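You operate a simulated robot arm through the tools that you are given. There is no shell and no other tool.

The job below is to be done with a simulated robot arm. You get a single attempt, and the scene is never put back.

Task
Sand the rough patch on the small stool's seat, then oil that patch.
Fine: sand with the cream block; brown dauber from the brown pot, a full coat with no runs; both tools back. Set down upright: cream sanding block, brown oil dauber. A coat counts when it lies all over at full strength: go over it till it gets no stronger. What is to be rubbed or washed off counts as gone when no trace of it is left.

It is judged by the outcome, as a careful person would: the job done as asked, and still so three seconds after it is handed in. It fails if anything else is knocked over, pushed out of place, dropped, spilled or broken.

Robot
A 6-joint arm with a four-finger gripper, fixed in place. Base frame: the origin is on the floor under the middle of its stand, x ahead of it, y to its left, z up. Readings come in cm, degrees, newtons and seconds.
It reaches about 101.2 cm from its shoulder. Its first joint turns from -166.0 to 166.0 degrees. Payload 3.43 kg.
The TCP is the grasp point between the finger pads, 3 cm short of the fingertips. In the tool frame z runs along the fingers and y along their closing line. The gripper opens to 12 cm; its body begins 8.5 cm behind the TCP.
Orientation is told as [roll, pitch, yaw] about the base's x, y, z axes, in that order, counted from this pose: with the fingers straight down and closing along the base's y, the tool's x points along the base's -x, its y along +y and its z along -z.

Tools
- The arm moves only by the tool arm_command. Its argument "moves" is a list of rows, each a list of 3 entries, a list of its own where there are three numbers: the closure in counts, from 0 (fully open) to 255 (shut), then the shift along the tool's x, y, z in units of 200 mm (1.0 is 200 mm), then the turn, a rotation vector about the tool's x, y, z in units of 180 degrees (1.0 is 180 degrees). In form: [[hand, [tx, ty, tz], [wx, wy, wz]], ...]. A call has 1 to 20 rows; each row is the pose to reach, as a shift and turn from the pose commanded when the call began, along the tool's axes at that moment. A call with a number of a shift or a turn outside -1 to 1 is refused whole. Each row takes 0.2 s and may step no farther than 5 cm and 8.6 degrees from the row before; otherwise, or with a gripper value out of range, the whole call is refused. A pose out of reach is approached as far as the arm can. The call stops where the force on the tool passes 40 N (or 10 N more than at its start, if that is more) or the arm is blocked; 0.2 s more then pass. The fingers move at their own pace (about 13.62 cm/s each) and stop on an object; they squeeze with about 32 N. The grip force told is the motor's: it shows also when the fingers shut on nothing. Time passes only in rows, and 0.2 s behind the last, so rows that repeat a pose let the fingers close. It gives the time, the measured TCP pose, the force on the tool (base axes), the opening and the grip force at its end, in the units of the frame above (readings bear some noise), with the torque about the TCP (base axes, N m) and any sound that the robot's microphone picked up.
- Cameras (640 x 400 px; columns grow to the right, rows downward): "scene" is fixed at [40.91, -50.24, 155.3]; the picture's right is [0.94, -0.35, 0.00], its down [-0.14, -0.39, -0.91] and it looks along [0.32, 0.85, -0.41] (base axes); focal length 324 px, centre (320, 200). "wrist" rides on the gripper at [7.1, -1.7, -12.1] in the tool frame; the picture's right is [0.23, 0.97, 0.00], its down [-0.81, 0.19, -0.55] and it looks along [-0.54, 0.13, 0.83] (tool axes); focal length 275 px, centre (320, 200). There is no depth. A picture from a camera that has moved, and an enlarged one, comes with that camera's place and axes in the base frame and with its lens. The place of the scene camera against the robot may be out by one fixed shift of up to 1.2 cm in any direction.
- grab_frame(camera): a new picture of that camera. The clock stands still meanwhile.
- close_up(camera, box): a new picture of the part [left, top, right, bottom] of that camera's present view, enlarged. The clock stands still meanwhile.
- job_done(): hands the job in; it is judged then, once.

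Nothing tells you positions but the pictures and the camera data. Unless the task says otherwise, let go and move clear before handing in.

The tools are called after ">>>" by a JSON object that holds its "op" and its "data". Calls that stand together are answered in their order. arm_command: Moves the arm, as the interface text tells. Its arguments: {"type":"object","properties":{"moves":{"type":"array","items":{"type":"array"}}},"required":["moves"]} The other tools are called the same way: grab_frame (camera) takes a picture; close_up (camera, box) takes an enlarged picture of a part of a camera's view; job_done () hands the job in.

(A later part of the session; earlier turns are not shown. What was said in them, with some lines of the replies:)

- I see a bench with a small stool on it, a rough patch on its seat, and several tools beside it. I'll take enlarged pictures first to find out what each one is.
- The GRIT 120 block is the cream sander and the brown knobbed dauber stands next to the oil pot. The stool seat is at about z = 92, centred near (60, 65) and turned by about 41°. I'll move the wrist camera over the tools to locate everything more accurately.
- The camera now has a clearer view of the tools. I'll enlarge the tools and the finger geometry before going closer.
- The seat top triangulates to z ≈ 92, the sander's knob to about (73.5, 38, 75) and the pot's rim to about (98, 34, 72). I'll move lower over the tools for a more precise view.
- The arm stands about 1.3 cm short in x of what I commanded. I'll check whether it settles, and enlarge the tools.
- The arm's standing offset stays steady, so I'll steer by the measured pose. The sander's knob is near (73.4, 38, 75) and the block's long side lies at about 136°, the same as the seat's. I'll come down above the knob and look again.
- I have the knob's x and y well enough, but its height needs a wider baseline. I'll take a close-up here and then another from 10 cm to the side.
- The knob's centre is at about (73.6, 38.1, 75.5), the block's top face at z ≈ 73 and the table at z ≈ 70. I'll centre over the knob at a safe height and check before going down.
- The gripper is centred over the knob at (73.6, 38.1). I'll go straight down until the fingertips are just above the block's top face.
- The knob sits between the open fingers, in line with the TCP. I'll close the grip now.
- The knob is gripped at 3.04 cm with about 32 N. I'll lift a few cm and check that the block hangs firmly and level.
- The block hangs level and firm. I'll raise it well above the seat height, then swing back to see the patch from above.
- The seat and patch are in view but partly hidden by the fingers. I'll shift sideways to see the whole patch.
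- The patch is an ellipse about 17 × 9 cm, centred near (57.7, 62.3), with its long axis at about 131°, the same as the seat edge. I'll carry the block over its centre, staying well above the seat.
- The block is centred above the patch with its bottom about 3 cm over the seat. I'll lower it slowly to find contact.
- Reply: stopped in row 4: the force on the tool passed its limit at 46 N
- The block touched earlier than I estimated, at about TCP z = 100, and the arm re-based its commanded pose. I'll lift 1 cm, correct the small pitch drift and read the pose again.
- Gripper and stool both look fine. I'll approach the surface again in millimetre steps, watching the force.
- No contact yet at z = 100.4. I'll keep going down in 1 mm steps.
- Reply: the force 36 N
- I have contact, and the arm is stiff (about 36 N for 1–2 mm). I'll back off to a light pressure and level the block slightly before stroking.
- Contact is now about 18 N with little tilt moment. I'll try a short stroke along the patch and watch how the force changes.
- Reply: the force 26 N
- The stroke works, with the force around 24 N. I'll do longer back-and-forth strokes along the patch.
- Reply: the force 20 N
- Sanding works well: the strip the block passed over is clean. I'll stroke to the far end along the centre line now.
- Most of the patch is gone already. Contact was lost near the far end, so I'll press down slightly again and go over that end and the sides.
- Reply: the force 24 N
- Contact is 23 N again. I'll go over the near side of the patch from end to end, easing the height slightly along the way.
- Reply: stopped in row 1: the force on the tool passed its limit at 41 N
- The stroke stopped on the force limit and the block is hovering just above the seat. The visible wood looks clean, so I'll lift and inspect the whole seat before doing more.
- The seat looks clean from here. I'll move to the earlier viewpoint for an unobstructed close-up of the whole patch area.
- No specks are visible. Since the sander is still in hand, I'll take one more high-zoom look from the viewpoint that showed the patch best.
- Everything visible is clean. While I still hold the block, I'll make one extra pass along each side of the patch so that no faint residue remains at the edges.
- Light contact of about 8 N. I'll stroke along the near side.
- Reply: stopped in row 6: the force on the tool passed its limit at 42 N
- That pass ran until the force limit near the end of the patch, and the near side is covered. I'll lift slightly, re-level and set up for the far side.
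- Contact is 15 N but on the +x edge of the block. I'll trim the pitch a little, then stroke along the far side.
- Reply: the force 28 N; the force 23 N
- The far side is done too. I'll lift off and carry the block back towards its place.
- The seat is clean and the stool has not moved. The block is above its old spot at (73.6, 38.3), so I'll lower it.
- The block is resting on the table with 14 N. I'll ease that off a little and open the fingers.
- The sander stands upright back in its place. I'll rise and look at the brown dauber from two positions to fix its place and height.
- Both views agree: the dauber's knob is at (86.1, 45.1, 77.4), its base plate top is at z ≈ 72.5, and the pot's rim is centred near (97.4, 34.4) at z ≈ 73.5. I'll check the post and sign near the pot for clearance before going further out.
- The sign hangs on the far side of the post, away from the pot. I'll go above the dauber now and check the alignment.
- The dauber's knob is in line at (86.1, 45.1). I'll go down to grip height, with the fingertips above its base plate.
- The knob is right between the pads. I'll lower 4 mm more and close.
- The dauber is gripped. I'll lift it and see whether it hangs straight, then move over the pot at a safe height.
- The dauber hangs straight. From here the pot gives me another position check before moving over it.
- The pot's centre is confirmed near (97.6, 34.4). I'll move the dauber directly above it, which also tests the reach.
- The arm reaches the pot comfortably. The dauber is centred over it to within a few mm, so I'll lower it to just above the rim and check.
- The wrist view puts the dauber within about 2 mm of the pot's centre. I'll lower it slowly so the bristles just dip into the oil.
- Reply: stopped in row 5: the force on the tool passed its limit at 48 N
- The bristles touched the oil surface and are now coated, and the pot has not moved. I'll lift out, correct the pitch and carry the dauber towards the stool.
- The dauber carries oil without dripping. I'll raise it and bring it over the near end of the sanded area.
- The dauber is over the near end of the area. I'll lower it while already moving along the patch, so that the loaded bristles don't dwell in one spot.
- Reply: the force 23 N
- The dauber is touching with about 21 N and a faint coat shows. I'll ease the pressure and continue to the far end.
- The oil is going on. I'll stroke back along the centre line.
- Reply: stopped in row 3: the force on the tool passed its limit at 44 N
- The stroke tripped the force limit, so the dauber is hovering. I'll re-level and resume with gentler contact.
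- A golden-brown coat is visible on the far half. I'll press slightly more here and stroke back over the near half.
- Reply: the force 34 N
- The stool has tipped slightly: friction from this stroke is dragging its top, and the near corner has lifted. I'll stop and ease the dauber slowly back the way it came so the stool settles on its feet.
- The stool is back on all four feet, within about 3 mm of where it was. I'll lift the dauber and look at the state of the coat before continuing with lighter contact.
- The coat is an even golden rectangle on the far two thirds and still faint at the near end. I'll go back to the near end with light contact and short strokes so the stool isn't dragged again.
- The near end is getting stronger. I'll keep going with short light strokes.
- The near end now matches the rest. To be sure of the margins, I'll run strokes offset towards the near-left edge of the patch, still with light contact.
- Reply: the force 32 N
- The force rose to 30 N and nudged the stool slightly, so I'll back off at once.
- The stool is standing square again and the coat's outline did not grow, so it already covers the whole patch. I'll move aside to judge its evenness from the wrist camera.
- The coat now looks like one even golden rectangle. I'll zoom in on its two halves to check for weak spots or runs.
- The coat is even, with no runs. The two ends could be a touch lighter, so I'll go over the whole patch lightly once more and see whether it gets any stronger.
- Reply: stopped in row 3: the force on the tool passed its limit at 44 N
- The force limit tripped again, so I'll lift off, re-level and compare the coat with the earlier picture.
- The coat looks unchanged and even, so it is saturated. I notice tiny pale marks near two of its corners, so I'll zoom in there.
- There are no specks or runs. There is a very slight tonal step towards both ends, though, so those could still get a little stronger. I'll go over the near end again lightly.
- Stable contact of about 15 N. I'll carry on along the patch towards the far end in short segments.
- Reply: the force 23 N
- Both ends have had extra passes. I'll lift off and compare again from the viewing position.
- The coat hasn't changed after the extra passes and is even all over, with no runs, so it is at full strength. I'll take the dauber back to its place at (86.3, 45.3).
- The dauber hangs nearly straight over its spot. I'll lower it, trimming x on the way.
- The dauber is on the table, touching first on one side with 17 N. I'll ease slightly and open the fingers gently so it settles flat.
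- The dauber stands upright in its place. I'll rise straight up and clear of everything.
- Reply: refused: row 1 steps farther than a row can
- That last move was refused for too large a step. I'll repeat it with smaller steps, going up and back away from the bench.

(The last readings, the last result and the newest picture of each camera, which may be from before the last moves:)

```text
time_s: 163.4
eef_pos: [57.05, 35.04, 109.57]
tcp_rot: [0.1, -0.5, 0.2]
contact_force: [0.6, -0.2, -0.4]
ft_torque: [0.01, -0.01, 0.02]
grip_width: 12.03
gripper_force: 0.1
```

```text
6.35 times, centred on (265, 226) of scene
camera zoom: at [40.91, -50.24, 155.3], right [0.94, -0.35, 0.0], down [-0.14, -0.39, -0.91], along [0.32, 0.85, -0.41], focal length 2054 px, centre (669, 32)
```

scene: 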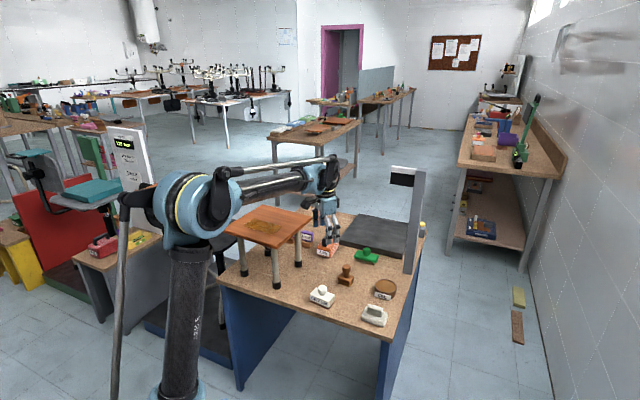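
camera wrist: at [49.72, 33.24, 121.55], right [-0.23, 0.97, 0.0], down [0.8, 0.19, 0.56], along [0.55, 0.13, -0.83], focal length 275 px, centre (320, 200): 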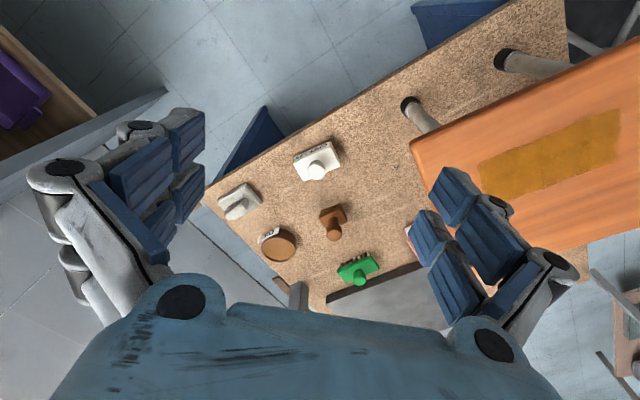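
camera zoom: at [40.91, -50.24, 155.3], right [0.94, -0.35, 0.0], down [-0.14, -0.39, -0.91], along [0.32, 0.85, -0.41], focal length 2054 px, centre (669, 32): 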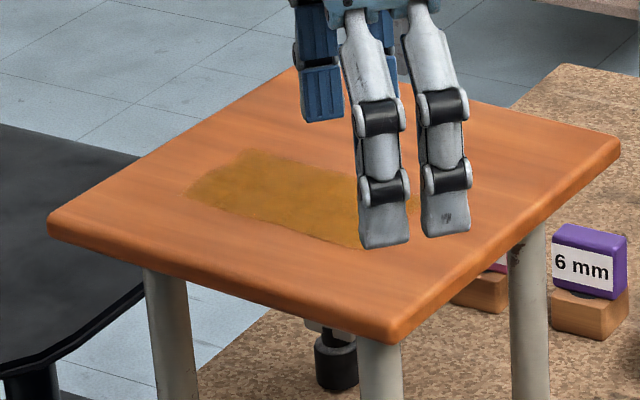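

Everything stands in its place. I'll back off to the starting area for a last unobstructed look at the seat.

>>> {"op": "arm_command", "data": {"moves": [[0, [0.1, 0, -0.2], [0, 0, 0]], [0, [0.25, 0.05, -0.38], [0, 0, 0]], [0, [0.42, 0.12, -0.5], [0, 0, 0]], [0, [0.6, 0.22, -0.6], [0, 0, 0]], [0, [0.78, 0.34, -0.65], [0, 0, 0]], [0, [0.94, 0.46, -0.65], [0, 0, 0]], [0, [1.0, 0.55, -0.65], [0, 0, 0]], [0, [1.0, 0.55, -0.65], [0, 0, 0]]]}}

>>> {"op": "close_up", "data": {"camera": "wrist", "box": [170, 120, 450, 320]}}

>>> {"op": "close_up", "data": {"camera": "scene", "box": [215, 190, 325, 265]}}

>>> {"op": "close_up", "data": {"camera": "scene", "box": [290, 220, 440, 335]}}

```text
time_s: 165.2
eef_pos: [36.9, 46.08, 122.72]
tcp_rot: [0.2, -0.6, 0.1]
contact_force: [-0.2, 0.1, -0.2]
ft_torque: [0.0, 0.0, 0.0]
grip_width: 12.0
gripper_force: 0.0
```

```text
2.00 times, centred on (310, 220) of wrist
camera zoom: at [29.61, 44.13, 134.73], right [-0.23, 0.97, 0.0], down [0.8, 0.19, 0.56], along [0.55, 0.13, -0.83], focal length 551 px, centre (340, 160)
```

zoom: 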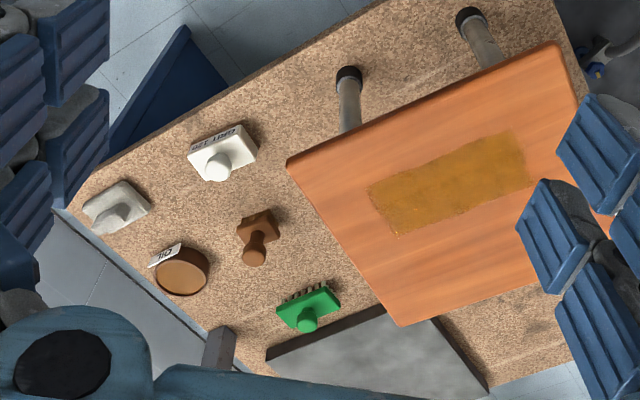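

```text
5.33 times, centred on (270, 228) of scene
camera zoom: at [40.91, -50.24, 155.3], right [0.94, -0.35, 0.0], down [-0.14, -0.39, -0.91], along [0.32, 0.85, -0.41], focal length 1725 px, centre (587, 53)
```

zoom: 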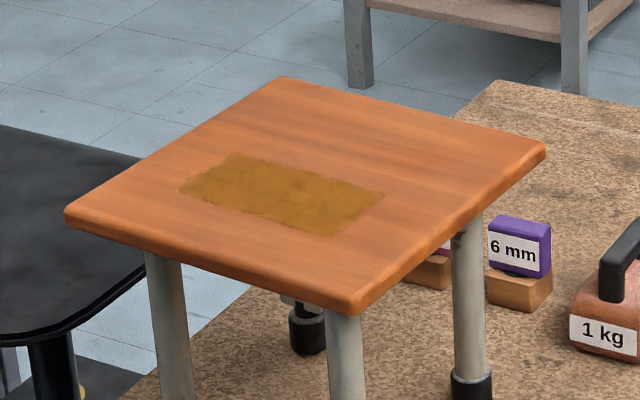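

```text
3.48 times, centred on (365, 278) of scene
camera zoom: at [40.91, -50.24, 155.3], right [0.94, -0.35, 0.0], down [-0.14, -0.39, -0.91], along [0.32, 0.85, -0.41], focal length 1125 px, centre (164, -70)
```

zoom: 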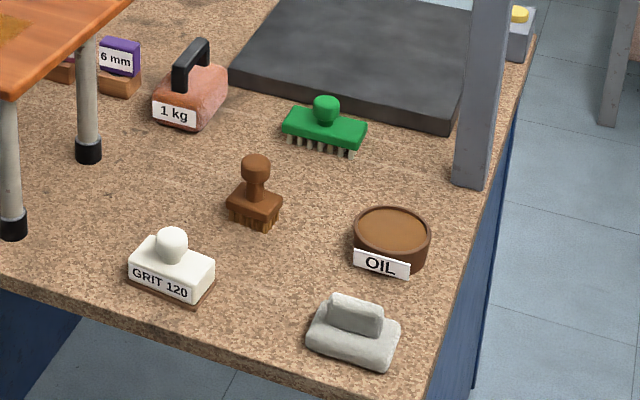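

All tools and objects are where they belong. I'll take one last high zoom of the coat's edges before handing in.

>>> {"op": "close_up", "data": {"camera": "wrist", "box": [330, 180, 420, 240]}}

>>> {"op": "close_up", "data": {"camera": "scene", "box": [245, 212, 290, 238]}}

```text
6.67 times, centred on (375, 210) of wrist
camera zoom: at [29.61, 44.13, 134.73], right [-0.23, 0.97, 0.0], down [0.8, 0.19, 0.56], along [0.55, 0.13, -0.83], focal length 1835 px, centre (-47, 133)
```

zoom: 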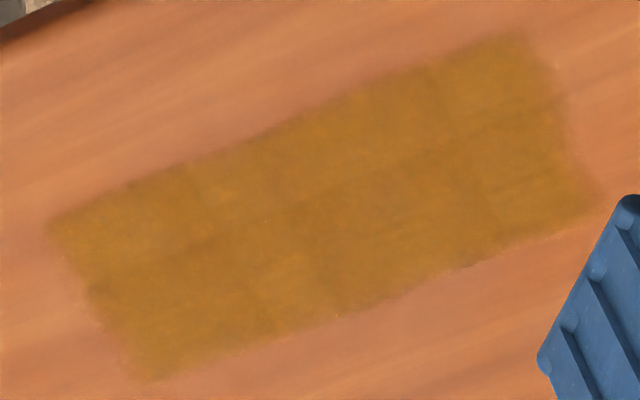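

```text
14.22 times, centred on (268, 225) of scene
camera zoom: at [40.91, -50.24, 155.3], right [0.94, -0.35, 0.0], down [-0.14, -0.39, -0.91], along [0.32, 0.85, -0.41], focal length 4601 px, centre (1067, -156)
```

zoom: 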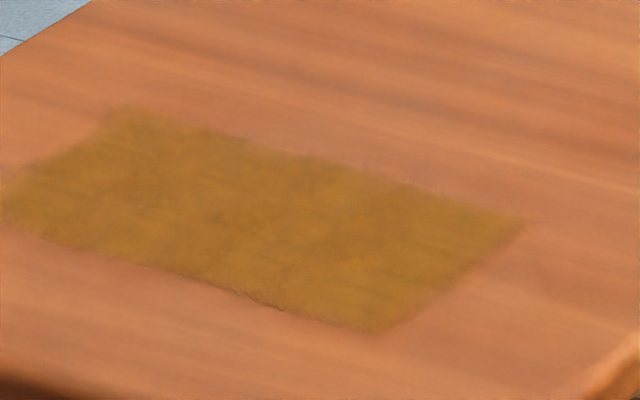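

The seat carries one even coat with clean edges, no runs and no trace of the rough patch. Both tools stand upright in their places and the arm is clear, so I'm handing in.

>>> {"op": "job_done", "data": {}}

```text
The job is handed in.
```

The job is handed in: the rough patch is sanded away and the same area has an even coat of oil. I saw no specks and no runs in the last close-ups, and more passes with the dauber no longer made the coat darker.

- **Oil load:** I dipped the dauber only once. Even colour across the whole patch is my evidence that the coat is at full strength, since I did not dip again to test it.
- **Stool:** while oiling, one stroke pressed too hard. Friction tipped the stool for a moment until I eased back. It stands on all four feet, about 2–3 mm from where it started.
- **Sander:** the cream block is upright in its old spot, turned by about 4°.
- **Dauber:** it is upright in its old spot, with oil-stained bristles.
- **Everything else:** the pot and the other things on the bench look undisturbed. The gripper is open and clear.
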